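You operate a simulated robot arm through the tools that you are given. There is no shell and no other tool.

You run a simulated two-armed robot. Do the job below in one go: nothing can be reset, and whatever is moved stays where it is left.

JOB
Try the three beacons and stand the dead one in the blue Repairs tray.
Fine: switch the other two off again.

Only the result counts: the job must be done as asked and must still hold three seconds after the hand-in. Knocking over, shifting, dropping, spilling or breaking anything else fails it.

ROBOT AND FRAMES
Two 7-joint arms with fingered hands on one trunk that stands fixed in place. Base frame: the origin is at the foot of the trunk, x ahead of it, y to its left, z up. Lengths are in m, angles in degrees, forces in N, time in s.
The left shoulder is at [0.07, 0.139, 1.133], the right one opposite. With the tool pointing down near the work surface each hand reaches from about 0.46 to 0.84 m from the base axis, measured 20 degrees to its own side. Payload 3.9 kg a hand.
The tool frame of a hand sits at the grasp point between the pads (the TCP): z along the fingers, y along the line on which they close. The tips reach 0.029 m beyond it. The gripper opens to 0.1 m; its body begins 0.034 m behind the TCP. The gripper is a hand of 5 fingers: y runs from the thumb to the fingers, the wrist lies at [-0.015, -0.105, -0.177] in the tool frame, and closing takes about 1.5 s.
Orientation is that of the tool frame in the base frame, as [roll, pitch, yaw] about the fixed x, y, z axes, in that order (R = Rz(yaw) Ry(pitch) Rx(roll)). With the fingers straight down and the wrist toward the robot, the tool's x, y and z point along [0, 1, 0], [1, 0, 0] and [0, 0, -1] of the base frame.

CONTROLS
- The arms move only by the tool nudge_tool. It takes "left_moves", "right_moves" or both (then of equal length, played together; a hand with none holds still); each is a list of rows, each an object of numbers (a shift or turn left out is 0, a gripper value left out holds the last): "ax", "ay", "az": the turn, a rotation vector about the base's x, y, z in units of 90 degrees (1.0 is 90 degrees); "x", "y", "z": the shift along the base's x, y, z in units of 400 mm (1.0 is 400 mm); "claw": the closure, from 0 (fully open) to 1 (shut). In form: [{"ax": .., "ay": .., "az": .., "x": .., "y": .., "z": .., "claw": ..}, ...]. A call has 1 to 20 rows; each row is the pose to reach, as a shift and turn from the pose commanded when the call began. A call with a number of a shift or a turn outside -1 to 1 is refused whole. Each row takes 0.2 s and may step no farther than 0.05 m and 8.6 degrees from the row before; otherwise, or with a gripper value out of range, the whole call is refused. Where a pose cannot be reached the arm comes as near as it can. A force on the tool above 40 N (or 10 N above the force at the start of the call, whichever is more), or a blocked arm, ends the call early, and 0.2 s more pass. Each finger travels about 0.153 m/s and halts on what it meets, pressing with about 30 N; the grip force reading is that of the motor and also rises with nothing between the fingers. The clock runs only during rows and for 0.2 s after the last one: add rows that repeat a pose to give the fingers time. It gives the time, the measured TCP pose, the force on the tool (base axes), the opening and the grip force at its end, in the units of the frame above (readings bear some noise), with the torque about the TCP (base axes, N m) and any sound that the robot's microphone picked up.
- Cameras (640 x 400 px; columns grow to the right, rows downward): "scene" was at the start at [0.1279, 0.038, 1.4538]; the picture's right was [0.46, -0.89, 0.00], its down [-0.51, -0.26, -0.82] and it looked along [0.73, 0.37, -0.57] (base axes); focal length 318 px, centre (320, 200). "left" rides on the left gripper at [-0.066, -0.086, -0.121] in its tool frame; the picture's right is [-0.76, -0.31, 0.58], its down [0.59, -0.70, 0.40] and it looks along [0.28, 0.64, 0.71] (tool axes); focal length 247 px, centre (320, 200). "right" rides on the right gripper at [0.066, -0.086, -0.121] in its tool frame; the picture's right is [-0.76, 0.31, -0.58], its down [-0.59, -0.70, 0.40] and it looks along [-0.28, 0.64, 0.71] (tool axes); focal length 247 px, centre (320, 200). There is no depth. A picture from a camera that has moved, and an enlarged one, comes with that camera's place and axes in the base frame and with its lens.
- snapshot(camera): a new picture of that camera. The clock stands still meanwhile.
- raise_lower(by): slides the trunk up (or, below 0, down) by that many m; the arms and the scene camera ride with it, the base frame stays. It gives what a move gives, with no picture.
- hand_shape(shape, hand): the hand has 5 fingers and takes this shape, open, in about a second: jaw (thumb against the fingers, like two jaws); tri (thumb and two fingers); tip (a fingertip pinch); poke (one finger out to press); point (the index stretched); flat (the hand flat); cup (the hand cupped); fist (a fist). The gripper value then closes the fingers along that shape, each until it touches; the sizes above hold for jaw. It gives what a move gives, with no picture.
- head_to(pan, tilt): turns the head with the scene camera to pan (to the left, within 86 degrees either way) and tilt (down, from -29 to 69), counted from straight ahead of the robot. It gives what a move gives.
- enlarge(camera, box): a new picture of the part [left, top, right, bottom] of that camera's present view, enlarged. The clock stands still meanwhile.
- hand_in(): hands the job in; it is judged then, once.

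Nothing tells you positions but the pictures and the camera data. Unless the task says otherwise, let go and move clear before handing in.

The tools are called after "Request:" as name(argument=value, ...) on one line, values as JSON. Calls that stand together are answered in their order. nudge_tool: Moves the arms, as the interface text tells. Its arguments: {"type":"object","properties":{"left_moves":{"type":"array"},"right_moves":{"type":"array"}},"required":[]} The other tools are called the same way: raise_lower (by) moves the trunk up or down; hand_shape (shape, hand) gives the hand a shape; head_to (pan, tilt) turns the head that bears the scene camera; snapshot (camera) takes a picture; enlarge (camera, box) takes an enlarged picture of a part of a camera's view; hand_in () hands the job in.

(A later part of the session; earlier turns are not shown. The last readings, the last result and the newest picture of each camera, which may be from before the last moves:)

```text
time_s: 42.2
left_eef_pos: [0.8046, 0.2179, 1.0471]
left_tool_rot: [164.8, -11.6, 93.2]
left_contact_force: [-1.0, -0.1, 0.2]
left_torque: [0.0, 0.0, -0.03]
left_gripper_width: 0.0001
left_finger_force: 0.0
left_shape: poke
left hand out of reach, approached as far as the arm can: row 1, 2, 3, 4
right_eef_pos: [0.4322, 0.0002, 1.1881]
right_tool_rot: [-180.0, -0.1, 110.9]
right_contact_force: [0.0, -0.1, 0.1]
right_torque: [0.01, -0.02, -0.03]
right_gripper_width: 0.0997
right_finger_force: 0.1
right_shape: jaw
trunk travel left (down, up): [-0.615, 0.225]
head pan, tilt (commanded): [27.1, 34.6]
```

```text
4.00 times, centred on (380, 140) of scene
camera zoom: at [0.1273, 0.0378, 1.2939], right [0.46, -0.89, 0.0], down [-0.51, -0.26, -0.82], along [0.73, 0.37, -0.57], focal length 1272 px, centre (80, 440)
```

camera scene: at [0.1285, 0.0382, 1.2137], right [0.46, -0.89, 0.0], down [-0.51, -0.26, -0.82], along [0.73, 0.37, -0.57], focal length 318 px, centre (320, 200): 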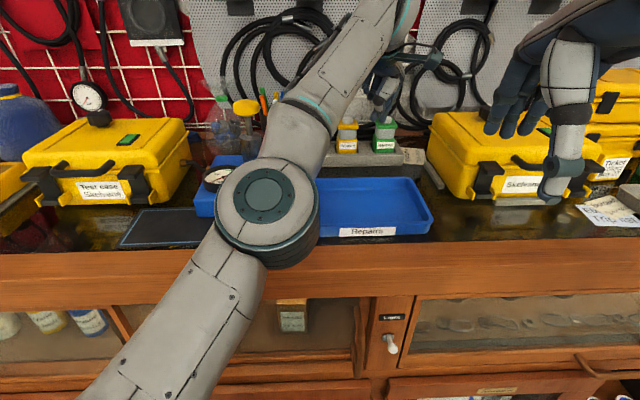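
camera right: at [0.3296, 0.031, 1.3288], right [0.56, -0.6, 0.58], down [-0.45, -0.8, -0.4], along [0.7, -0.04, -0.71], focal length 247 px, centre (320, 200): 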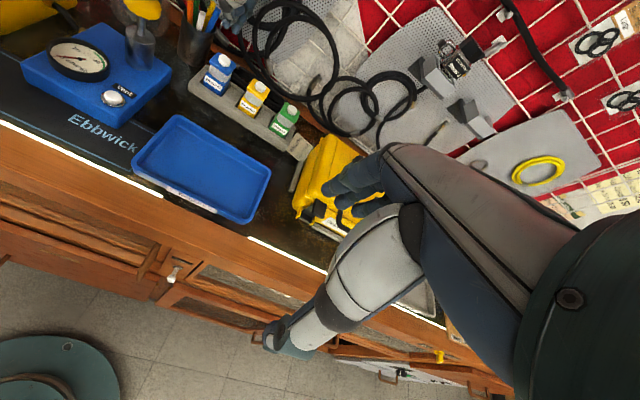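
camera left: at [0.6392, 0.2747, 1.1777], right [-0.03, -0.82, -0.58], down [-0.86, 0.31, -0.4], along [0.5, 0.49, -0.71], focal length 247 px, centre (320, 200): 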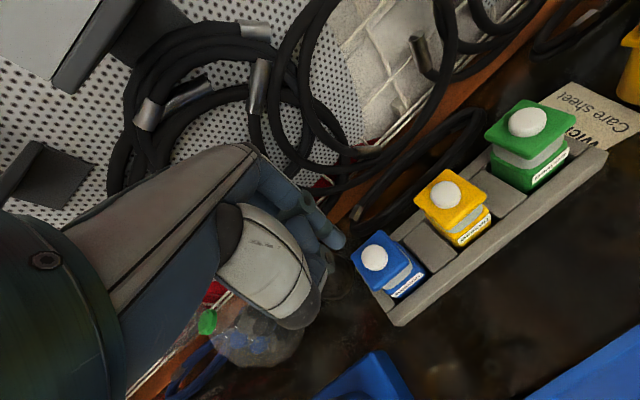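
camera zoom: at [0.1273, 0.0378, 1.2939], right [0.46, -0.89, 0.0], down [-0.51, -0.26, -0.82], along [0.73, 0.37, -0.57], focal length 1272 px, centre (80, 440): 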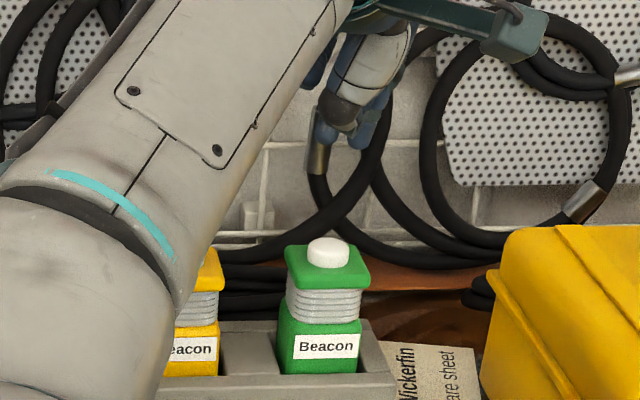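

At this tilt the arm is forced too far out toward the wall cable, so roughly half the tilt should suit green. I'll ease the tilt back and pull in over the button.

Request:
nudge_tool(left_moves=[{"x": -0.03, "z": 0.02, "ay": 0.045}, {"x": -0.064, "z": 0.0, "ay": 0.09}, {"x": -0.064, "z": -0.02, "ay": 0.09}, {"x": -0.064, "z": -0.02, "ay": 0.09}])

Request:
enlarge(camera="left", box=[290, 170, 410, 290])

Request:
enlarge(camera="scene", box=[330, 90, 430, 190])

```text
time_s: 43.2
left_eef_pos: [0.7775, 0.2139, 1.0391]
left_tool_rot: [173.1, -12.0, 91.5]
left_contact_force: [0.4, 0.5, -0.1]
left_torque: [0.05, 0.0, 0.04]
left_gripper_width: 0.0001
left_finger_force: 0.1
left_shape: poke
left hand out of reach, approached as far as the arm can: row 1
right_eef_pos: [0.4326, -0.0012, 1.1885]
right_tool_rot: [180.0, -0.2, 110.8]
right_contact_force: [0.3, -0.4, 0.5]
right_torque: [0.03, 0.01, -0.04]
right_gripper_width: 0.0999
right_finger_force: 0.1
right_shape: jaw
trunk travel left (down, up): [-0.615, 0.225]
head pan, tilt (commanded): [27.1, 34.6]
```

```text
3.33 times, centred on (350, 230) of left
camera zoom: at [0.6807, 0.1237, 1.1316], right [-0.22, -0.62, -0.75], down [-0.67, 0.66, -0.35], along [0.71, 0.43, -0.56], focal length 823 px, centre (220, 100)
```

zoom: 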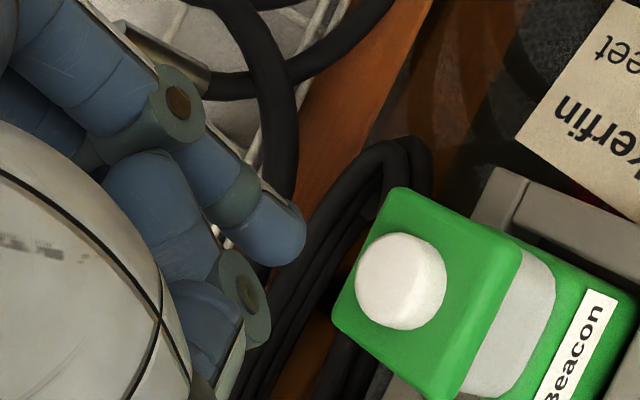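

```text
4.00 times, centred on (380, 140) of scene
camera zoom: at [0.1278, 0.0371, 1.2939], right [0.46, -0.89, 0.0], down [-0.51, -0.26, -0.82], along [0.73, 0.37, -0.57], focal length 1272 px, centre (80, 440)
```

zoom: 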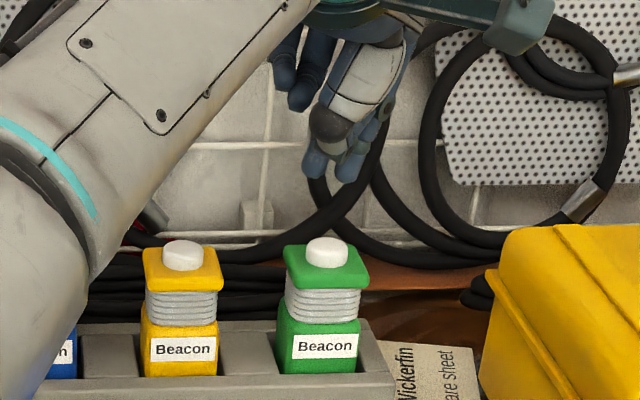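

Now green is in reach and the tip is within 3 mm of its button. Descending to just above it.

Request:
nudge_tool(left_moves=[{"x": 0.005, "y": 0.0075, "z": -0.03}, {"x": 0.005, "y": 0.0075, "z": -0.06}, {"x": 0.005, "y": 0.0075, "z": -0.085}, {"x": 0.005, "y": 0.0075, "z": -0.093}, {"x": 0.005, "y": 0.0075, "z": -0.093}])

Request:
enlarge(camera="left", box=[290, 170, 410, 290])

Request:
enlarge(camera="scene", box=[330, 90, 430, 190])

```text
time_s: 44.4
left_eef_pos: [0.7819, 0.2168, 1.0017]
left_tool_rot: [173.1, -12.0, 91.5]
left_contact_force: [-0.1, -0.2, 0.8]
left_torque: [0.01, -0.01, 0.0]
left_gripper_width: 0.0
left_finger_force: 0.0
left_shape: poke
right_eef_pos: [0.4329, -0.0, 1.1883]
right_tool_rot: [180.0, 0.0, 110.9]
right_contact_force: [-1.0, 0.0, 0.0]
right_torque: [0.01, 0.0, 0.0]
right_gripper_width: 0.0999
right_finger_force: 0.1
right_shape: jaw
trunk travel left (down, up): [-0.615, 0.225]
head pan, tilt (commanded): [27.1, 34.6]
```

```text
3.33 times, centred on (350, 230) of left
camera zoom: at [0.6824, 0.1278, 1.0942], right [-0.22, -0.62, -0.75], down [-0.67, 0.66, -0.35], along [0.71, 0.43, -0.56], focal length 823 px, centre (220, 100)
```

zoom: 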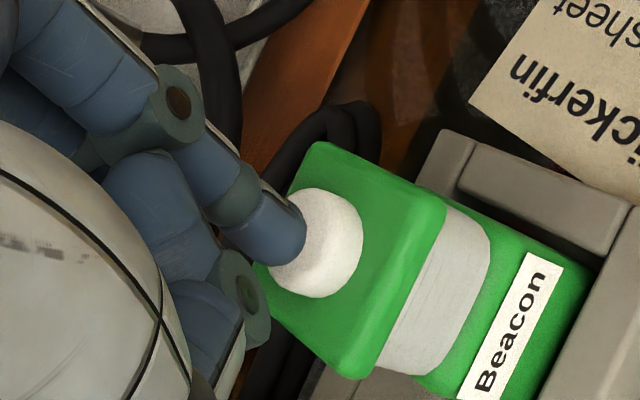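

```text
4.00 times, centred on (380, 140) of scene
camera zoom: at [0.1279, 0.0381, 1.2938], right [0.46, -0.89, 0.0], down [-0.51, -0.26, -0.82], along [0.73, 0.37, -0.57], focal length 1272 px, centre (80, 440)
```

zoom: 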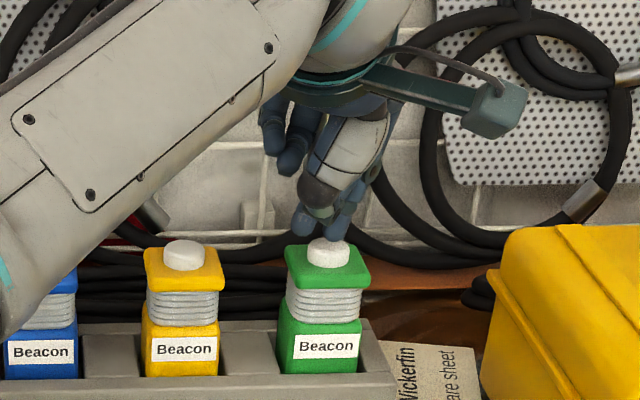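

Tip is just above green's button and centred. Pressing in small steps.

Request:
nudge_tool(left_moves=[{"z": -0.012}, {"z": -0.02}, {"z": -0.027}])

Request:
enlarge(camera="scene", box=[330, 90, 430, 190])

```text
time_s: 45.2
left_eef_pos: [0.7804, 0.2162, 0.9917]
left_tool_rot: [173.0, -12.0, 91.5]
left_contact_force: [0.8, 0.3, 5.8]
left_torque: [-0.06, -0.08, 0.01]
left_gripper_width: 0.0
left_finger_force: 0.1
left_shape: poke
right_eef_pos: [0.4335, 0.0001, 1.1883]
right_tool_rot: [-179.9, -0.1, 111.0]
right_contact_force: [0.2, -0.2, -0.6]
right_torque: [0.02, -0.01, 0.01]
right_gripper_width: 0.0996
right_finger_force: 0.0
right_shape: jaw
trunk travel left (down, up): [-0.615, 0.225]
head pan, tilt (commanded): [27.1, 34.6]
heard: click
```

```text
4.00 times, centred on (380, 140) of scene
camera zoom: at [0.127, 0.0378, 1.294], right [0.46, -0.89, 0.0], down [-0.51, -0.26, -0.82], along [0.73, 0.37, -0.57], focal length 1272 px, centre (80, 440)
```

zoom: 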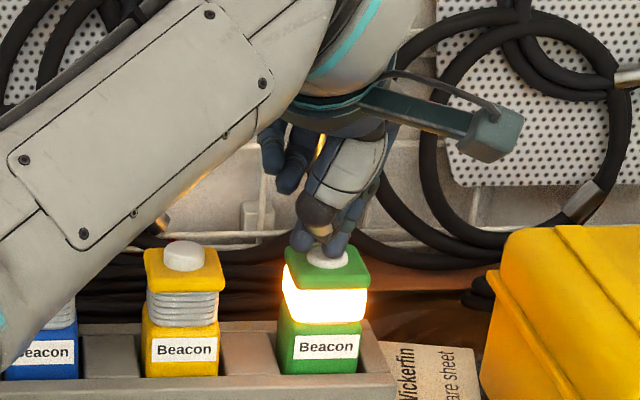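

Green works and lights up. I'll lift, press once more to switch it off, and lift clear.

Request:
nudge_tool(left_moves=[{"z": 0.015}, {"z": 0.028}, {"z": 0.028}, {"z": 0.015}, {"z": 0.006}, {"z": -0.001}, {"z": 0.02}, {"z": 0.05}, {"z": 0.09}])

Request:
enlarge(camera="scene", box=[330, 90, 430, 190])

```text
time_s: 47.2
left_eef_pos: [0.7819, 0.2161, 1.0276]
left_tool_rot: [173.0, -12.0, 91.4]
left_contact_force: [0.1, -0.2, 0.5]
left_torque: [0.02, -0.01, -0.02]
left_gripper_width: 0.0
left_finger_force: 0.0
left_shape: poke
right_eef_pos: [0.432, -0.0006, 1.1889]
right_tool_rot: [179.9, -0.1, 110.9]
right_contact_force: [-0.1, 0.7, -0.3]
right_torque: [0.0, -0.02, 0.02]
right_gripper_width: 0.0997
right_finger_force: 0.1
right_shape: jaw
trunk travel left (down, up): [-0.615, 0.225]
head pan, tilt (commanded): [27.1, 34.6]
heard: click
```

```text
4.00 times, centred on (380, 140) of scene
camera zoom: at [0.1276, 0.0372, 1.2938], right [0.46, -0.89, 0.0], down [-0.51, -0.26, -0.82], along [0.73, 0.37, -0.57], focal length 1272 px, centre (80, 440)
```

zoom: 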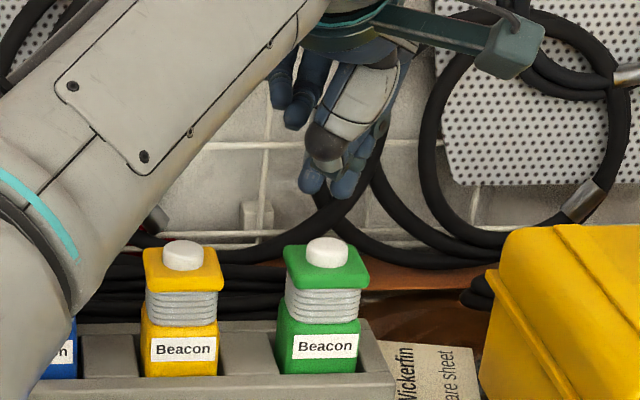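

All tested: yellow and green work and are off again; blue is dead. I'll back the left hand off to free space, straighten it, and look at the "tri" shape for grasping blue, since four spread fingers would come near the pens behind it.

Request:
nudge_tool(left_moves=[{"x": -0.05, "y": 0.01, "z": 0.08, "ax": -0.034, "ay": 0.0185}, {"x": -0.13, "y": 0.04, "z": 0.15, "ax": -0.067, "ay": 0.037}, {"x": -0.21, "y": 0.08, "z": 0.2, "ax": -0.1, "ay": 0.055}, {"x": -0.3, "y": 0.12, "z": 0.24, "ax": -0.1346, "ay": 0.0737}, {"x": -0.38, "y": 0.16, "z": 0.24, "ax": -0.1346, "ay": 0.0737}, {"x": -0.38, "y": 0.16, "z": 0.24, "ax": -0.1346, "ay": 0.0737}])

Request:
hand_shape(shape="tri", hand="left")

Request:
snapshot(camera="left")

Request:
snapshot(camera="scene")

```text
time_s: 48.6
left_eef_pos: [0.6291, 0.28, 1.1227]
left_tool_rot: [-180.0, 0.0, 90.6]
left_contact_force: [-0.1, -0.2, -0.2]
left_torque: [0.03, 0.01, -0.01]
left_gripper_width: 0.0
left_finger_force: 0.0
left_shape: poke
right_eef_pos: [0.4332, -0.0017, 1.1875]
right_tool_rot: [-179.9, -0.1, 110.8]
right_contact_force: [-0.3, 0.4, -0.1]
right_torque: [-0.01, 0.02, 0.01]
right_gripper_width: 0.0997
right_finger_force: 0.1
right_shape: jaw
trunk travel left (down, up): [-0.615, 0.225]
head pan, tilt (commanded): [27.1, 34.6]
```

```text
time_s: 49.5
left_eef_pos: [0.63, 0.2823, 1.1236]
left_tool_rot: [-180.0, -0.1, 90.8]
left_contact_force: [-0.9, -0.1, 0.0]
left_torque: [0.02, 0.0, 0.01]
left_gripper_width: 0.0998
left_finger_force: 0.0
left_shape: tri
right_eef_pos: [0.4331, -0.0006, 1.1881]
right_tool_rot: [-179.9, -0.1, 110.9]
right_contact_force: [0.2, 0.4, 0.2]
right_torque: [0.03, 0.01, -0.01]
right_gripper_width: 0.0996
right_finger_force: 0.1
right_shape: jaw
trunk travel left (down, up): [-0.615, 0.225]
head pan, tilt (commanded): [27.1, 34.6]
```

```text
taken
camera left: at [0.544, 0.2145, 1.2424], right [-0.3, -0.76, -0.58], down [-0.71, 0.58, -0.4], along [0.64, 0.29, -0.71], focal length 247 px, centre (320, 200)
```

left: 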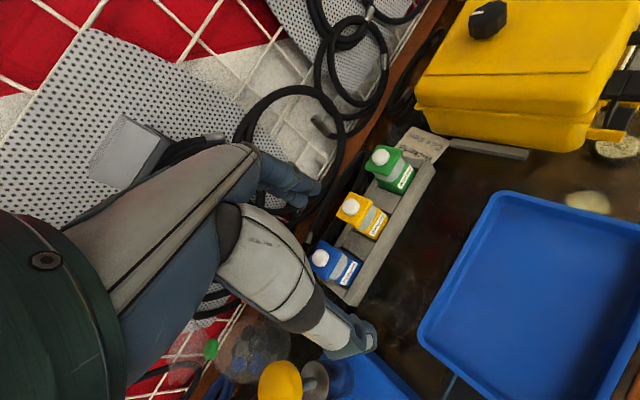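

```text
taken
camera scene: at [0.128, 0.0379, 1.2938], right [0.46, -0.89, 0.0], down [-0.51, -0.26, -0.82], along [0.73, 0.37, -0.57], focal length 318 px, centre (320, 200)
```

scene: 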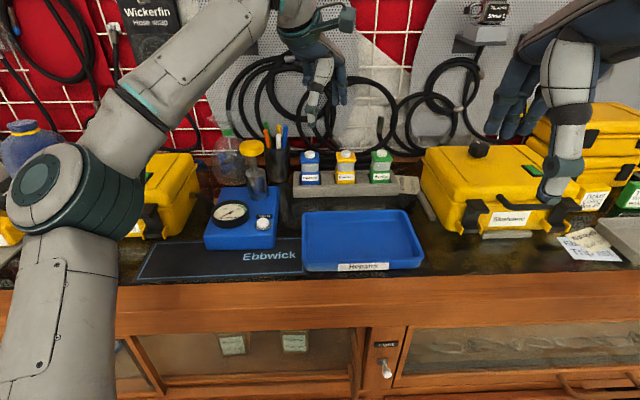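

Tri shape: thumb opposite two fingers, 0.1 m open. I'll turn to yaw 119° to match the rack, pre-close to about 0.07 m and inspect the fingers.

Request:
nudge_tool(left_moves=[{"az": 0.08, "claw": 0.3}, {"az": 0.16}, {"az": 0.24}, {"az": 0.313}, {"az": 0.313}, {"az": 0.313}])

Request:
snapshot(camera="left")

Request:
enlarge(camera="scene", box=[260, 30, 380, 150])

Request:
enlarge(camera="right", box=[120, 0, 320, 130])

```text
time_s: 50.9
left_eef_pos: [0.6299, 0.2817, 1.1233]
left_tool_rot: [-179.9, 0.1, 118.9]
left_contact_force: [-1.2, 0.0, 0.4]
left_torque: [0.01, 0.05, 0.01]
left_gripper_width: 0.0702
left_finger_force: 0.1
left_shape: tri
right_eef_pos: [0.4323, -0.0018, 1.1882]
right_tool_rot: [-180.0, -0.1, 110.9]
right_contact_force: [0.2, -0.2, 0.2]
right_torque: [0.02, -0.02, -0.01]
right_gripper_width: 0.0998
right_finger_force: 0.0
right_shape: jaw
trunk travel left (down, up): [-0.615, 0.225]
head pan, tilt (commanded): [27.1, 34.6]
```

```text
taken
camera left: at [0.5853, 0.1816, 1.243], right [0.1, -0.81, -0.58], down [-0.9, 0.18, -0.4], along [0.42, 0.56, -0.71], focal length 247 px, centre (320, 200)
```

left: 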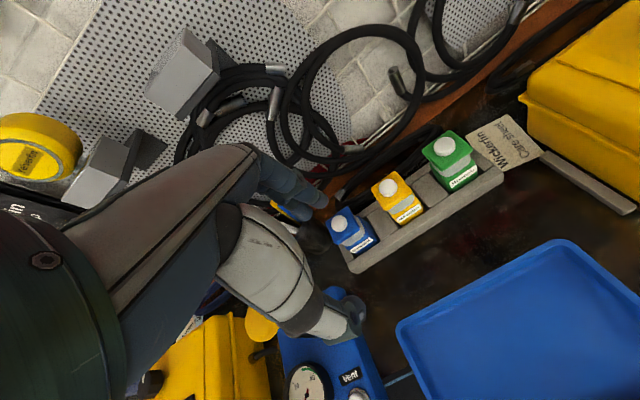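

```text
3.33 times, centred on (320, 90) of scene
camera zoom: at [0.128, 0.0378, 1.2938], right [0.46, -0.89, 0.0], down [-0.51, -0.26, -0.82], along [0.73, 0.37, -0.57], focal length 1060 px, centre (320, 567)
```

zoom: 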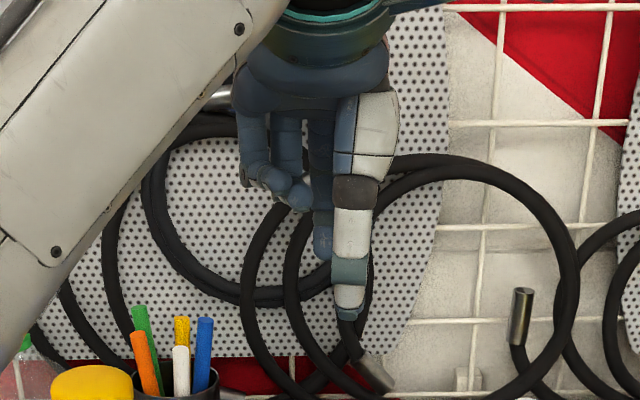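

```text
3.08 times, centred on (220, 65) of right
camera zoom: at [0.33, 0.0309, 1.3087], right [0.56, -0.6, 0.58], down [-0.45, -0.8, -0.4], along [0.7, -0.04, -0.71], focal length 760 px, centre (628, 615)
```

zoom: 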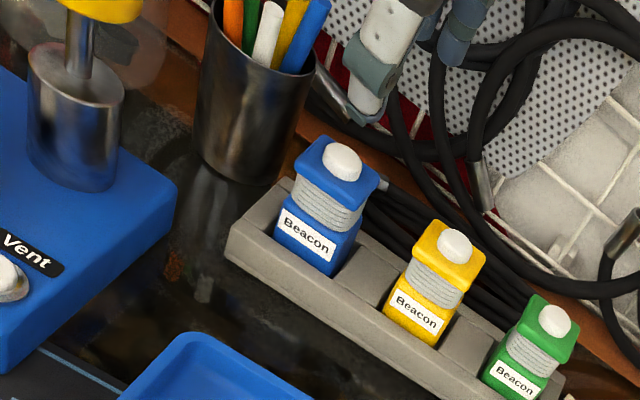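

The tri grip looks right: thumb in front, two fingers behind, ring and little finger curled out of the way. Moving above blue at a safe height.

Request:
nudge_tool(left_moves=[{"x": 0.06, "y": 0.06, "z": -0.02}, {"x": 0.12, "y": 0.12, "z": -0.06}, {"x": 0.1875, "y": 0.197, "z": -0.11}, {"x": 0.1875, "y": 0.197, "z": -0.15}, {"x": 0.1875, "y": 0.197, "z": -0.15}])

Request:
snapshot(camera="left")

Request:
enlarge(camera="scene", box=[260, 70, 380, 190])

Request:
enlarge(camera="right", box=[150, 0, 310, 120])

```text
time_s: 52.1
left_eef_pos: [0.7039, 0.3612, 1.063]
left_tool_rot: [179.9, 0.0, 118.9]
left_contact_force: [0.4, 1.0, 0.0]
left_torque: [-0.01, 0.0, 0.01]
left_gripper_width: 0.0703
left_finger_force: 0.1
left_shape: tri
right_eef_pos: [0.433, -0.0004, 1.1869]
right_tool_rot: [-179.9, -0.1, 110.9]
right_contact_force: [0.0, 0.0, 0.1]
right_torque: [0.01, 0.01, 0.02]
right_gripper_width: 0.0999
right_finger_force: 0.1
right_shape: jaw
trunk travel left (down, up): [-0.615, 0.225]
head pan, tilt (commanded): [27.1, 34.6]
```

```text
taken
camera left: at [0.6598, 0.2612, 1.1822], right [0.1, -0.81, -0.58], down [-0.9, 0.18, -0.4], along [0.42, 0.56, -0.71], focal length 247 px, centre (320, 200)
```

left: 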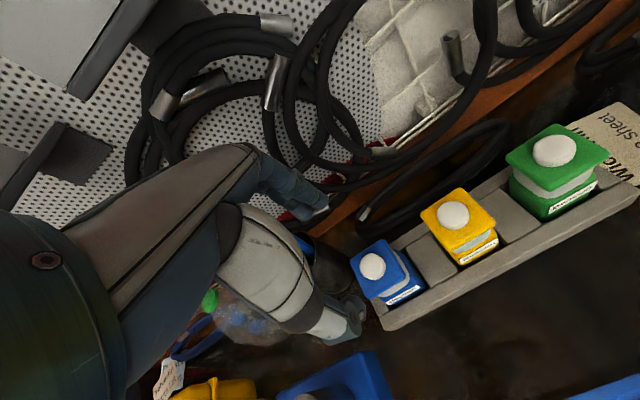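

```text
3.33 times, centred on (320, 130) of scene
camera zoom: at [0.1277, 0.0375, 1.2939], right [0.46, -0.89, 0.0], down [-0.51, -0.26, -0.82], along [0.73, 0.37, -0.57], focal length 1060 px, centre (320, 433)
```

zoom: 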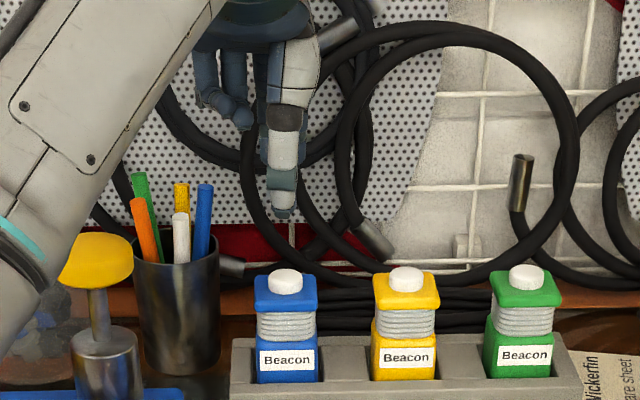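

```text
3.33 times, centred on (230, 60) of right
camera zoom: at [0.3297, 0.0307, 1.3087], right [0.56, -0.6, 0.58], down [-0.45, -0.8, -0.4], along [0.7, -0.04, -0.71], focal length 823 px, centre (620, 667)
```

zoom: 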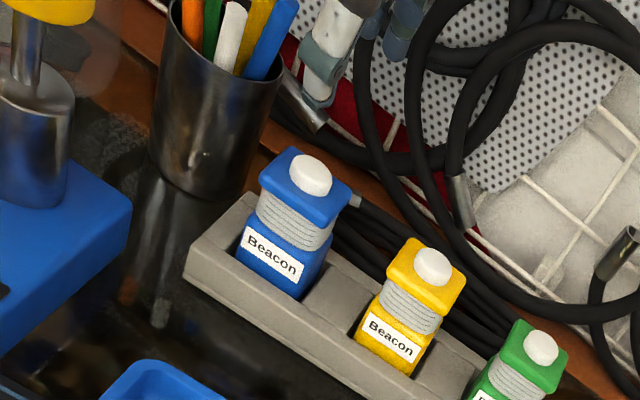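

Reachable without trouble. The little-finger knuckle would come close to the blue pen, so I'll roll the hand 15° about the closing line to lift that side, then check the space behind blue.

Request:
nudge_tool(left_moves=[{"ax": 0.073, "ay": 0.0403}, {"ax": 0.1459, "ay": 0.0806}, {"ax": 0.1459, "ay": 0.0806}])

Request:
enlarge(camera="left", box=[280, 150, 480, 350])

Request:
enlarge(camera="scene", box=[260, 70, 380, 190])

```text
time_s: 52.9
left_eef_pos: [0.7028, 0.3617, 1.0623]
left_tool_rot: [-180.0, -15.0, 118.8]
left_contact_force: [0.7, -0.8, 0.0]
left_torque: [0.01, 0.01, 0.02]
left_gripper_width: 0.0703
left_finger_force: 0.0
left_shape: tri
right_eef_pos: [0.4324, 0.0013, 1.1878]
right_tool_rot: [180.0, -0.1, 110.9]
right_contact_force: [0.4, 0.3, -0.1]
right_torque: [-0.04, -0.02, -0.01]
right_gripper_width: 0.0997
right_finger_force: 0.0
right_shape: jaw
trunk travel left (down, up): [-0.615, 0.225]
head pan, tilt (commanded): [27.1, 34.6]
```

```text
2.00 times, centred on (380, 250) of left
camera zoom: at [0.6737, 0.2365, 1.1609], right [0.01, -0.66, -0.75], down [-0.94, 0.25, -0.23], along [0.34, 0.71, -0.61], focal length 494 px, centre (200, 100)
```

zoom: 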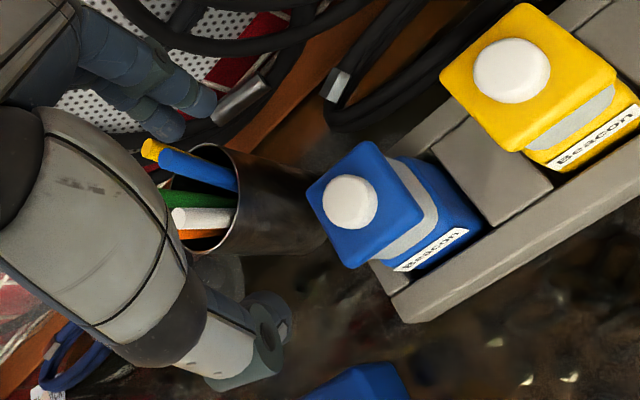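

```text
3.33 times, centred on (320, 130) of scene
camera zoom: at [0.1277, 0.0386, 1.2938], right [0.46, -0.89, 0.0], down [-0.51, -0.26, -0.82], along [0.73, 0.37, -0.57], focal length 1060 px, centre (320, 433)
```

zoom: 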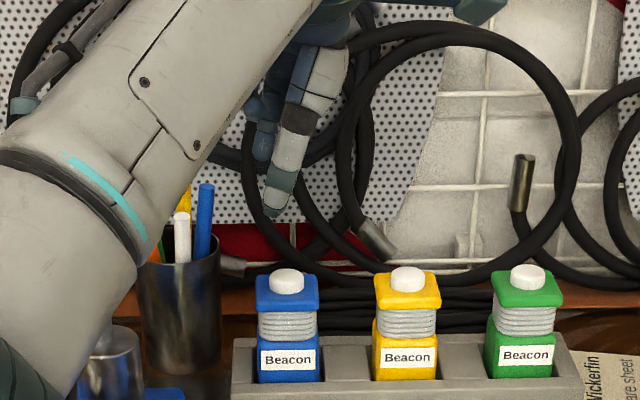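

Very clear view now. Blue's centre is (0.706, 0.359), cap about 41 mm square with its normal at about 30°, matching the grip; pens and cables are clear of the fingers. Descending partway first.

Request:
nudge_tool(left_moves=[{"x": 0.008, "y": -0.006, "z": -0.05}, {"x": 0.008, "y": -0.006, "z": -0.1}, {"x": 0.008, "y": -0.006, "z": -0.15}, {"x": 0.008, "y": -0.006, "z": -0.15}])

Request:
enlarge(camera="left", box=[220, 130, 440, 350])

Request:
enlarge(camera="scene", box=[270, 90, 370, 190])

Request:
enlarge(camera="right", box=[150, 0, 310, 120])

```text
time_s: 53.9
left_eef_pos: [0.7081, 0.3587, 1.0035]
left_tool_rot: [179.9, -15.0, 119.0]
left_contact_force: [0.0, -0.4, 0.4]
left_torque: [0.06, -0.02, -0.04]
left_gripper_width: 0.0704
left_finger_force: 0.0
left_shape: tri
right_eef_pos: [0.4322, -0.0006, 1.1885]
right_tool_rot: [-180.0, -0.1, 111.0]
right_contact_force: [-1.0, -0.2, -0.9]
right_torque: [-0.02, -0.03, 0.01]
right_gripper_width: 0.0997
right_finger_force: 0.0
right_shape: jaw
trunk travel left (down, up): [-0.615, 0.225]
head pan, tilt (commanded): [27.1, 34.6]
```

```text
1.82 times, centred on (330, 240) of left
camera zoom: at [0.6776, 0.2347, 1.1019], right [0.01, -0.66, -0.75], down [-0.94, 0.25, -0.23], along [0.34, 0.71, -0.61], focal length 449 px, centre (302, 127)
```

zoom: 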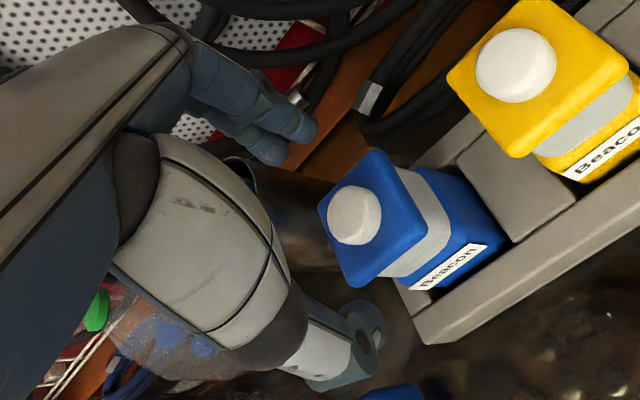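

```text
4.00 times, centred on (320, 140) of scene
camera zoom: at [0.1275, 0.0377, 1.2939], right [0.46, -0.89, 0.0], down [-0.51, -0.26, -0.82], along [0.73, 0.37, -0.57], focal length 1272 px, centre (320, 440)
```

zoom: 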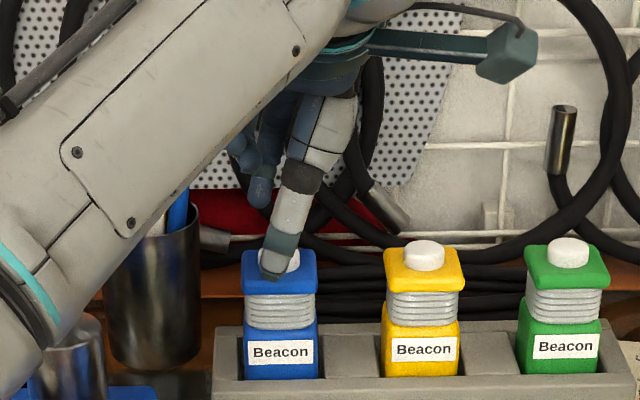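

```text
3.33 times, centred on (230, 60) of right
camera zoom: at [0.3295, 0.0308, 1.3088], right [0.56, -0.6, 0.58], down [-0.45, -0.8, -0.4], along [0.7, -0.04, -0.71], focal length 823 px, centre (620, 667)
```

zoom: 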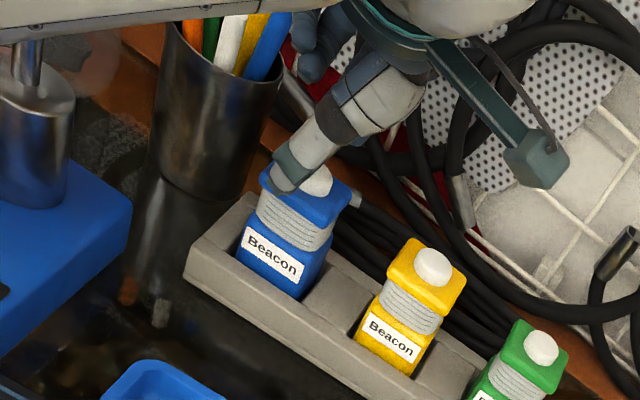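

Thumb is in front of blue's cap and the fingers are behind, with free gaps. Continuing down to grasp height (TCP about z 0.952).

Request:
nudge_tool(left_moves=[{"x": -0.004, "z": -0.04}, {"x": -0.004, "z": -0.08}, {"x": -0.004, "z": -0.11}, {"x": -0.004, "z": -0.128}, {"x": -0.004, "z": -0.128}])

Request:
enlarge(camera="left", box=[220, 130, 440, 350])

Request:
enlarge(camera="scene", box=[270, 90, 370, 190])

Request:
enlarge(camera="right", box=[150, 0, 310, 120])

```text
time_s: 55.1
left_eef_pos: [0.7052, 0.3575, 0.9514]
left_tool_rot: [179.9, -15.0, 118.8]
left_contact_force: [-0.1, 0.3, -0.5]
left_torque: [0.03, -0.01, -0.02]
left_gripper_width: 0.0703
left_finger_force: 0.1
left_shape: tri
right_eef_pos: [0.4327, -0.0012, 1.1881]
right_tool_rot: [-180.0, -0.2, 110.9]
right_contact_force: [-0.1, -0.3, -0.7]
right_torque: [0.02, -0.03, 0.03]
right_gripper_width: 0.0998
right_finger_force: 0.1
right_shape: jaw
trunk travel left (down, up): [-0.615, 0.225]
head pan, tilt (commanded): [27.1, 34.6]
```

```text
1.82 times, centred on (330, 240) of left
camera zoom: at [0.6755, 0.2335, 1.0506], right [0.01, -0.66, -0.75], down [-0.94, 0.25, -0.23], along [0.34, 0.71, -0.61], focal length 449 px, centre (302, 127)
```

zoom: 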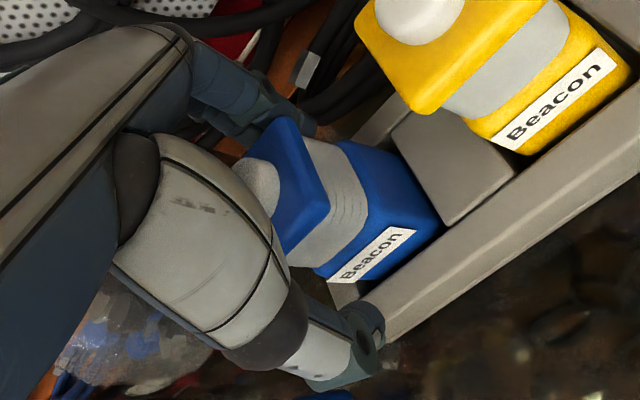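

```text
4.00 times, centred on (320, 140) of scene
camera zoom: at [0.1278, 0.0379, 1.2938], right [0.46, -0.89, 0.0], down [-0.51, -0.26, -0.82], along [0.73, 0.37, -0.57], focal length 1272 px, centre (320, 440)
```

zoom: 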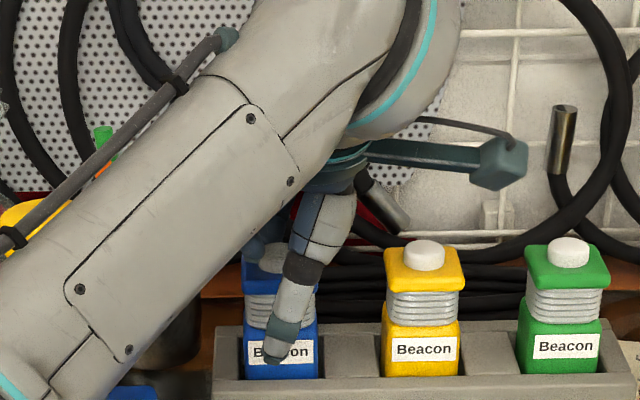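

```text
3.33 times, centred on (230, 60) of right
camera zoom: at [0.3298, 0.031, 1.3087], right [0.56, -0.6, 0.58], down [-0.45, -0.8, -0.4], along [0.7, -0.04, -0.71], focal length 823 px, centre (620, 667)
```

zoom: 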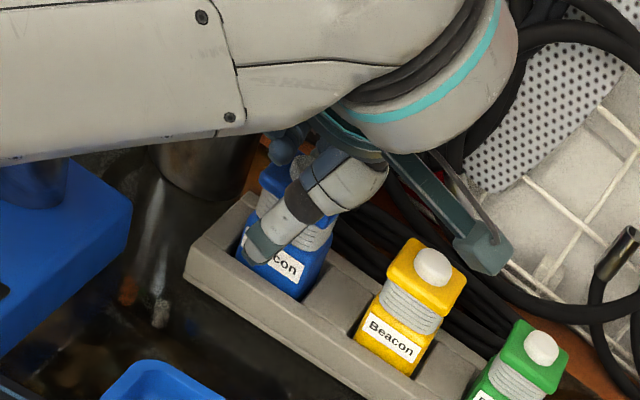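

Force-free at grasp height with thumb in front of blue and two fingers behind. Closing the grip.

Request:
nudge_tool(left_moves=[{"claw": 0.45}, {"claw": 0.55}, {"claw": 0.65}, {"claw": 0.8}, {"claw": 1.0}, {"claw": 1.0}, {"claw": 1.0}, {"claw": 1.0}])

Request:
enlarge(camera="left", box=[220, 130, 440, 350])

Request:
enlarge(camera="right", box=[150, 0, 310, 120])

```text
time_s: 56.9
left_eef_pos: [0.7062, 0.3583, 0.9523]
left_tool_rot: [-179.9, -15.0, 118.9]
left_contact_force: [-0.1, 1.0, 0.1]
left_torque: [0.05, -0.03, 0.01]
left_gripper_width: 0.0384
left_finger_force: 29.6
left_shape: tri
right_eef_pos: [0.4327, 0.0001, 1.1871]
right_tool_rot: [-179.9, -0.1, 110.9]
right_contact_force: [0.2, 1.2, 0.7]
right_torque: [0.03, 0.0, 0.03]
right_gripper_width: 0.0996
right_finger_force: 0.1
right_shape: jaw
trunk travel left (down, up): [-0.615, 0.225]
head pan, tilt (commanded): [27.1, 34.6]
```

```text
1.82 times, centred on (330, 240) of left
camera zoom: at [0.6758, 0.2336, 1.0503], right [0.01, -0.66, -0.75], down [-0.94, 0.25, -0.23], along [0.34, 0.71, -0.62], focal length 449 px, centre (302, 127)
```

zoom: 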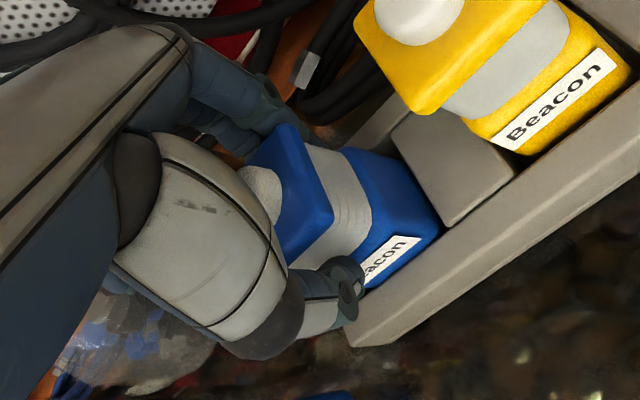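

```text
3.33 times, centred on (230, 60) of right
camera zoom: at [0.3302, 0.0313, 1.3086], right [0.56, -0.6, 0.58], down [-0.45, -0.8, -0.4], along [0.7, -0.04, -0.71], focal length 823 px, centre (620, 667)
```

zoom: 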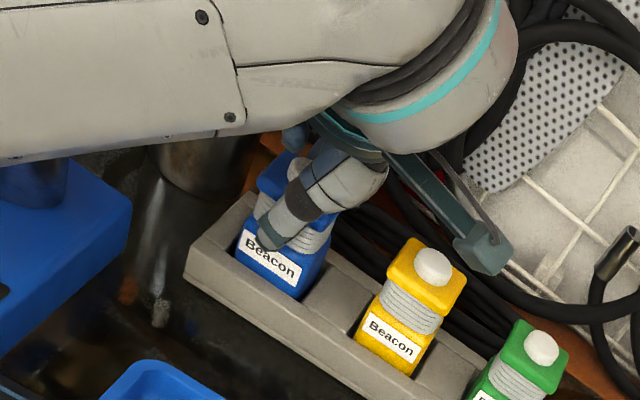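

Gripped at 0.038 m with about 30 N. Lifting slowly straight up, first 2 cm.

Request:
nudge_tool(left_moves=[{"z": 0.0125}, {"z": 0.025}, {"z": 0.0375}, {"z": 0.05}, {"z": 0.05}])

Request:
enlarge(camera="left", box=[220, 130, 440, 350])

Request:
enlarge(camera="scene", box=[270, 90, 370, 190])

Request:
enlarge(camera="right", box=[150, 0, 310, 120])

```text
time_s: 58.1
left_eef_pos: [0.7052, 0.3573, 0.972]
left_tool_rot: [180.0, -15.1, 118.9]
left_contact_force: [-0.1, 0.8, -1.9]
left_torque: [0.03, -0.06, -0.01]
left_gripper_width: 0.038
left_finger_force: 29.5
left_shape: tri
right_eef_pos: [0.433, -0.0002, 1.1872]
right_tool_rot: [-179.9, -0.2, 110.9]
right_contact_force: [-0.1, -0.6, -0.2]
right_torque: [-0.01, 0.01, -0.02]
right_gripper_width: 0.0996
right_finger_force: 0.0
right_shape: jaw
trunk travel left (down, up): [-0.615, 0.225]
head pan, tilt (commanded): [27.1, 34.6]
```

```text
1.82 times, centred on (330, 240) of left
camera zoom: at [0.6758, 0.2332, 1.0704], right [0.01, -0.66, -0.75], down [-0.94, 0.25, -0.23], along [0.34, 0.71, -0.62], focal length 449 px, centre (302, 127)
```

zoom: 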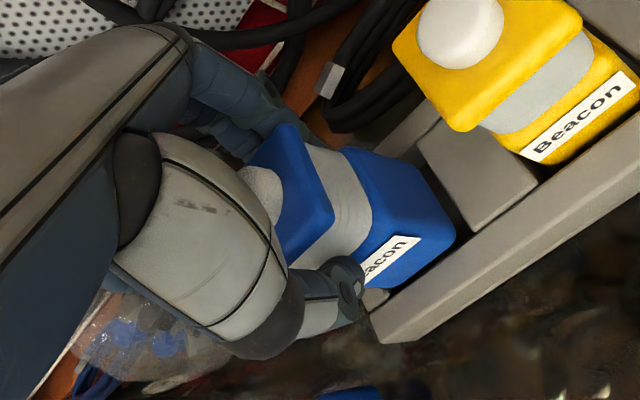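

```text
4.00 times, centred on (320, 140) of scene
camera zoom: at [0.1283, 0.0382, 1.2938], right [0.46, -0.89, 0.0], down [-0.51, -0.26, -0.82], along [0.73, 0.37, -0.57], focal length 1272 px, centre (320, 440)
```

zoom: 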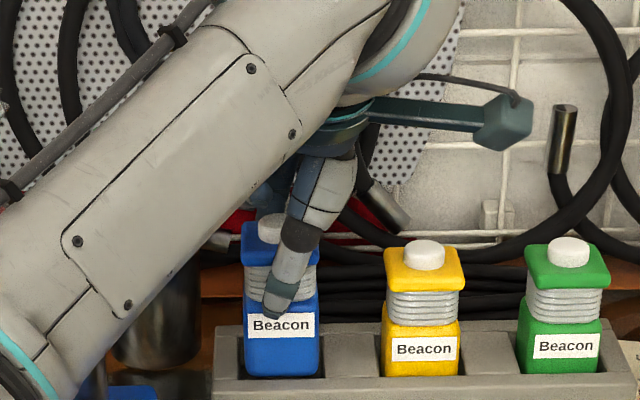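

```text
3.33 times, centred on (230, 60) of right
camera zoom: at [0.3303, 0.0313, 1.3086], right [0.56, -0.6, 0.58], down [-0.45, -0.8, -0.4], along [0.7, -0.04, -0.71], focal length 823 px, centre (620, 667)
```

zoom: 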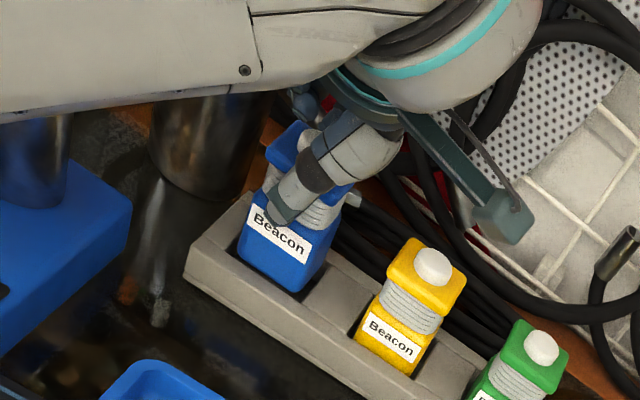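

Blue comes out cleanly and the rack stays put. Lifting on to clear everything.

Request:
nudge_tool(left_moves=[{"z": 0.04}, {"z": 0.08}, {"z": 0.12}, {"z": 0.16}, {"z": 0.2}, {"z": 0.2}])

Request:
snapshot(camera="scene")

Request:
snapshot(camera="right")

```text
time_s: 59.5
left_eef_pos: [0.7056, 0.3584, 1.0516]
left_tool_rot: [179.9, -15.0, 119.0]
left_contact_force: [0.1, 0.3, -0.7]
left_torque: [-0.01, -0.02, -0.01]
left_gripper_width: 0.0382
left_finger_force: 30.0
left_shape: tri
right_eef_pos: [0.4326, 0.0009, 1.188]
right_tool_rot: [-179.9, -0.1, 110.9]
right_contact_force: [0.0, -0.3, 0.6]
right_torque: [0.01, 0.01, -0.03]
right_gripper_width: 0.0997
right_finger_force: 0.1
right_shape: jaw
trunk travel left (down, up): [-0.615, 0.225]
head pan, tilt (commanded): [27.1, 34.6]
```

```text
taken
camera scene: at [0.1284, 0.0385, 1.2937], right [0.46, -0.89, 0.0], down [-0.51, -0.26, -0.82], along [0.73, 0.37, -0.57], focal length 318 px, centre (320, 200)
```

scene: 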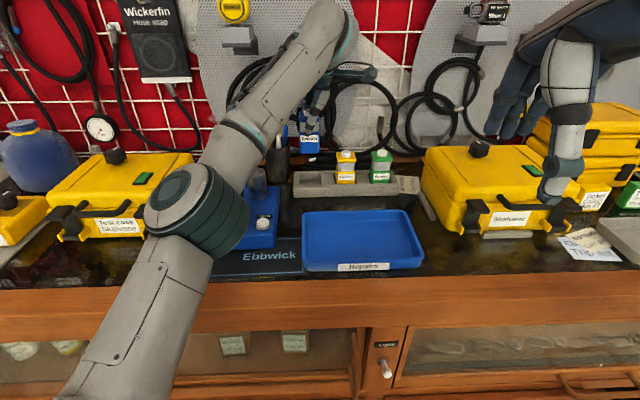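

```text
taken
camera right: at [0.3304, 0.0316, 1.3085], right [0.56, -0.6, 0.58], down [-0.45, -0.8, -0.4], along [0.7, -0.04, -0.71], focal length 247 px, centre (320, 200)
```

right: 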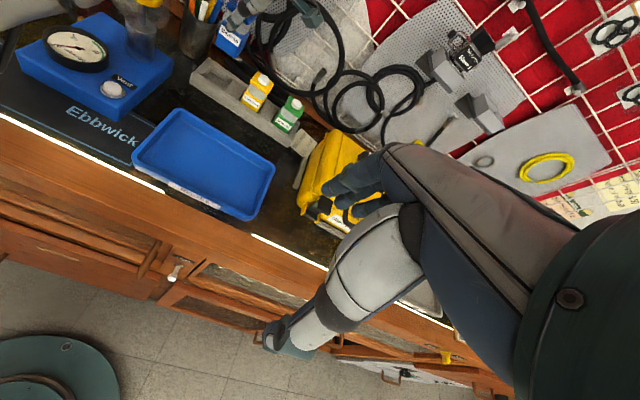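

Blue is held upright at z 1.05. I'll move the idle right hand out of the way to the right while carrying blue over the Repairs tray, turning the yaw back toward 90° as it comes closer.

Request:
nudge_tool(left_moves=[{"x": -0.045, "y": -0.04, "z": 0.01}, {"x": -0.1, "y": -0.1, "z": 0.01, "az": -0.03}, {"x": -0.15, "y": -0.17, "z": 0.01, "az": -0.1}, {"x": -0.2, "y": -0.25, "z": 0.01, "az": -0.17}, {"x": -0.25, "y": -0.33, "z": 0.01, "az": -0.24}, {"x": -0.29, "y": -0.4, "z": 0.01, "az": -0.3}, {"x": -0.3215, "y": -0.4385, "z": 0.0, "az": -0.322}, {"x": -0.3215, "y": -0.4385, "z": 0.0, "az": -0.322}], right_moves=[{"y": -0.08}, {"y": -0.16}, {"y": -0.24}, {"y": -0.32}, {"y": -0.375}, {"y": -0.375}, {"y": -0.375}, {"y": -0.375}])

Request:
snapshot(camera="scene")

Request:
snapshot(camera="left")

Request:
snapshot(camera="right")

```text
time_s: 61.3
left_eef_pos: [0.5763, 0.1828, 1.0506]
left_tool_rot: [-179.9, -14.9, 89.9]
left_contact_force: [0.7, -0.3, -2.3]
left_torque: [-0.02, 0.0, 0.0]
left_gripper_width: 0.038
left_finger_force: 30.3
left_shape: tri
right_eef_pos: [0.4558, -0.1363, 1.1364]
right_tool_rot: [178.2, -0.7, 104.1]
right_contact_force: [-0.8, -0.8, -0.7]
right_torque: [-0.03, 0.01, 0.01]
right_gripper_width: 0.0996
right_finger_force: 0.2
right_shape: jaw
right hand out of reach, approached as far as the arm can: row 1, 2, 3, 4, 5, 6, 7, 8
trunk travel left (down, up): [-0.615, 0.225]
head pan, tilt (commanded): [27.1, 34.6]
```

```text
taken
camera scene: at [0.1281, 0.0395, 1.2937], right [0.46, -0.89, 0.0], down [-0.51, -0.26, -0.82], along [0.73, 0.37, -0.57], focal length 318 px, centre (320, 200)
```

scene: 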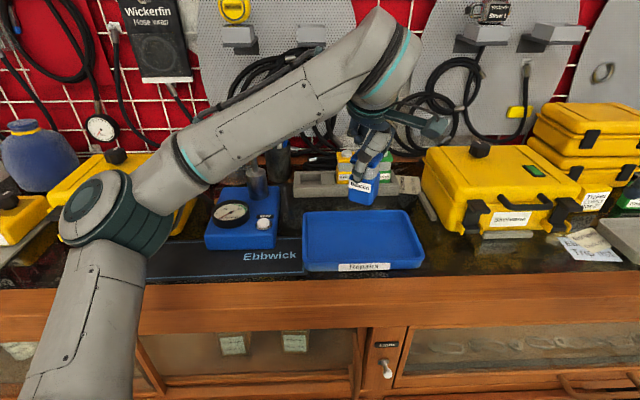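

```text
taken
camera left: at [0.4903, 0.0882, 1.1506], right [-0.31, -0.58, -0.75], down [-0.7, 0.67, -0.23], along [0.64, 0.46, -0.62], focal length 247 px, centre (320, 200)
```

left: 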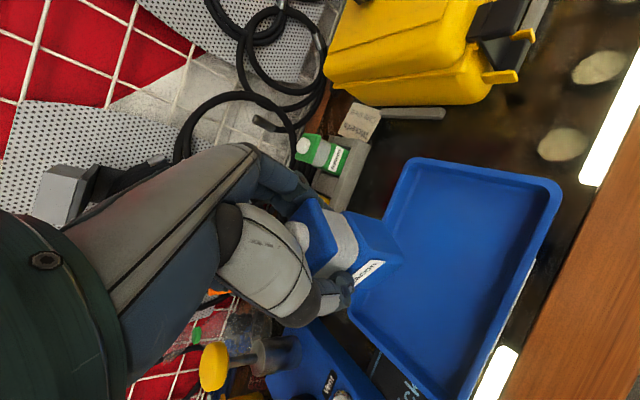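

```text
taken
camera right: at [0.3533, -0.0946, 1.254], right [0.47, -0.67, 0.58], down [-0.53, -0.73, -0.43], along [0.71, -0.11, -0.7], focal length 247 px, centre (320, 200)
```

right: 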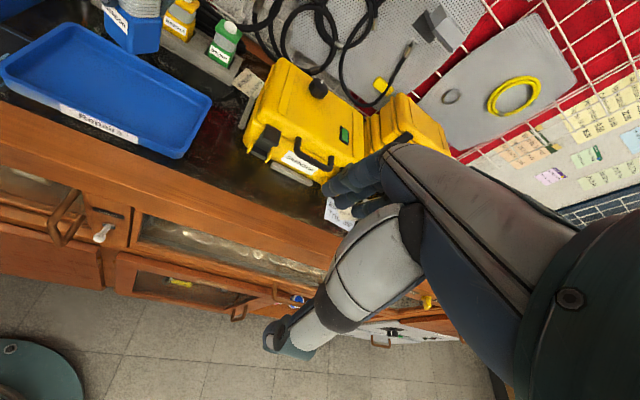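

Blue is over the middle of the Repairs tray. Checking that it hangs upright before lowering.

Request:
enlarge(camera="scene", box=[290, 120, 430, 280])

Request:
enlarge(camera="left", box=[240, 150, 460, 370])

Request:
enlarge(camera="right", box=[0, 0, 240, 160])

```text
2.50 times, centred on (360, 200) of scene
camera zoom: at [0.1281, 0.0395, 1.2937], right [0.46, -0.89, 0.0], down [-0.51, -0.26, -0.82], along [0.73, 0.37, -0.57], focal length 795 px, centre (220, 200)
```

zoom: 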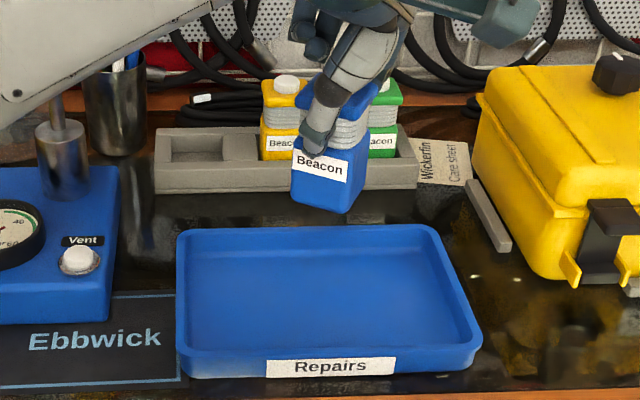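

```text
1.82 times, centred on (350, 260) of left
camera zoom: at [0.4903, 0.0882, 1.1506], right [-0.31, -0.58, -0.75], down [-0.7, 0.67, -0.23], along [0.64, 0.46, -0.62], focal length 449 px, centre (266, 91)
```

zoom: 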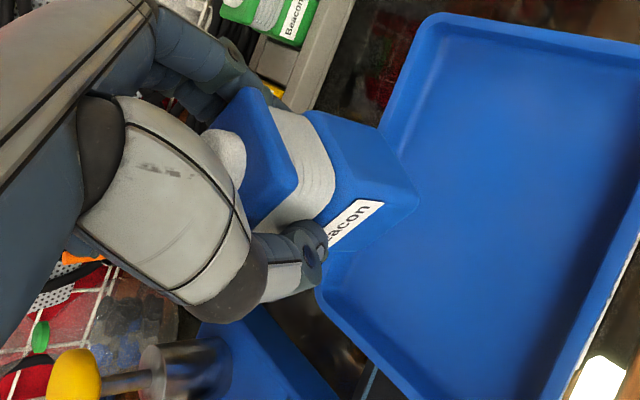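

```text
2.50 times, centred on (120, 80) of right
camera zoom: at [0.3533, -0.0946, 1.254], right [0.47, -0.67, 0.58], down [-0.53, -0.73, -0.43], along [0.71, -0.11, -0.7], focal length 617 px, centre (820, 500)
```

zoom: 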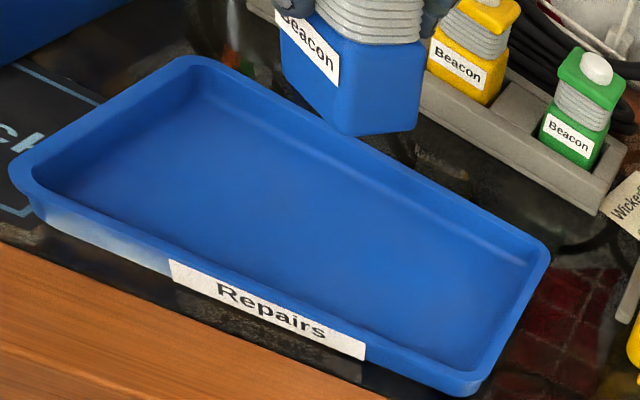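

Blue hangs upright over the tray's centre. Lowering most of the way.

Request:
nudge_tool(left_moves=[{"z": -0.05}, {"z": -0.1}, {"z": -0.15}, {"z": -0.19}, {"z": -0.21}, {"z": -0.21}])

Request:
enlarge(camera="scene", box=[290, 150, 430, 290])

Request:
enlarge(camera="right", box=[0, 0, 240, 160])

```text
time_s: 62.7
left_eef_pos: [0.5774, 0.1824, 0.968]
left_tool_rot: [-180.0, -15.0, 89.9]
left_contact_force: [0.2, -0.3, -1.6]
left_torque: [0.0, 0.0, 0.0]
left_gripper_width: 0.0382
left_finger_force: 30.2
left_shape: tri
right_eef_pos: [0.4555, -0.1361, 1.136]
right_tool_rot: [178.2, -0.8, 104.1]
right_contact_force: [-0.6, -0.4, -0.3]
right_torque: [-0.01, -0.02, 0.03]
right_gripper_width: 0.0998
right_finger_force: 0.1
right_shape: jaw
trunk travel left (down, up): [-0.615, 0.225]
head pan, tilt (commanded): [27.1, 34.6]
```

```text
2.86 times, centred on (360, 220) of scene
camera zoom: at [0.128, 0.0381, 1.2938], right [0.46, -0.89, 0.0], down [-0.51, -0.26, -0.82], along [0.73, 0.37, -0.57], focal length 908 px, centre (206, 143)
```

zoom: 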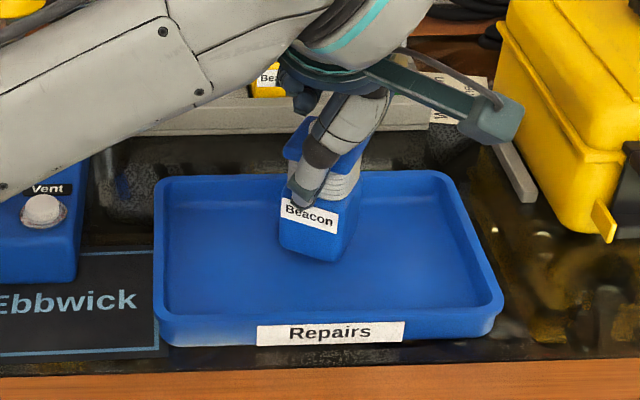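

```text
2.50 times, centred on (120, 80) of right
camera zoom: at [0.3533, -0.096, 1.2542], right [0.47, -0.67, 0.58], down [-0.53, -0.73, -0.43], along [0.71, -0.1, -0.7], focal length 617 px, centre (820, 500)
```

zoom: 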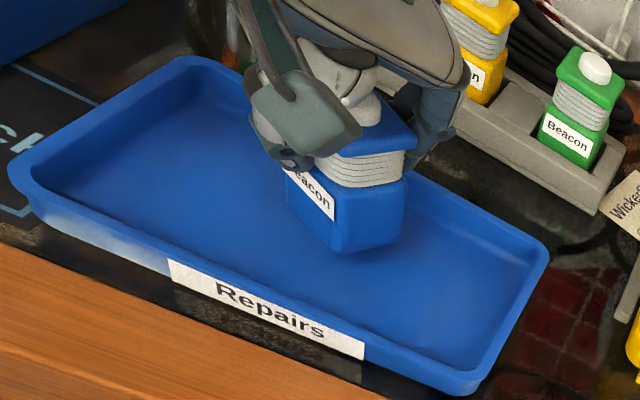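

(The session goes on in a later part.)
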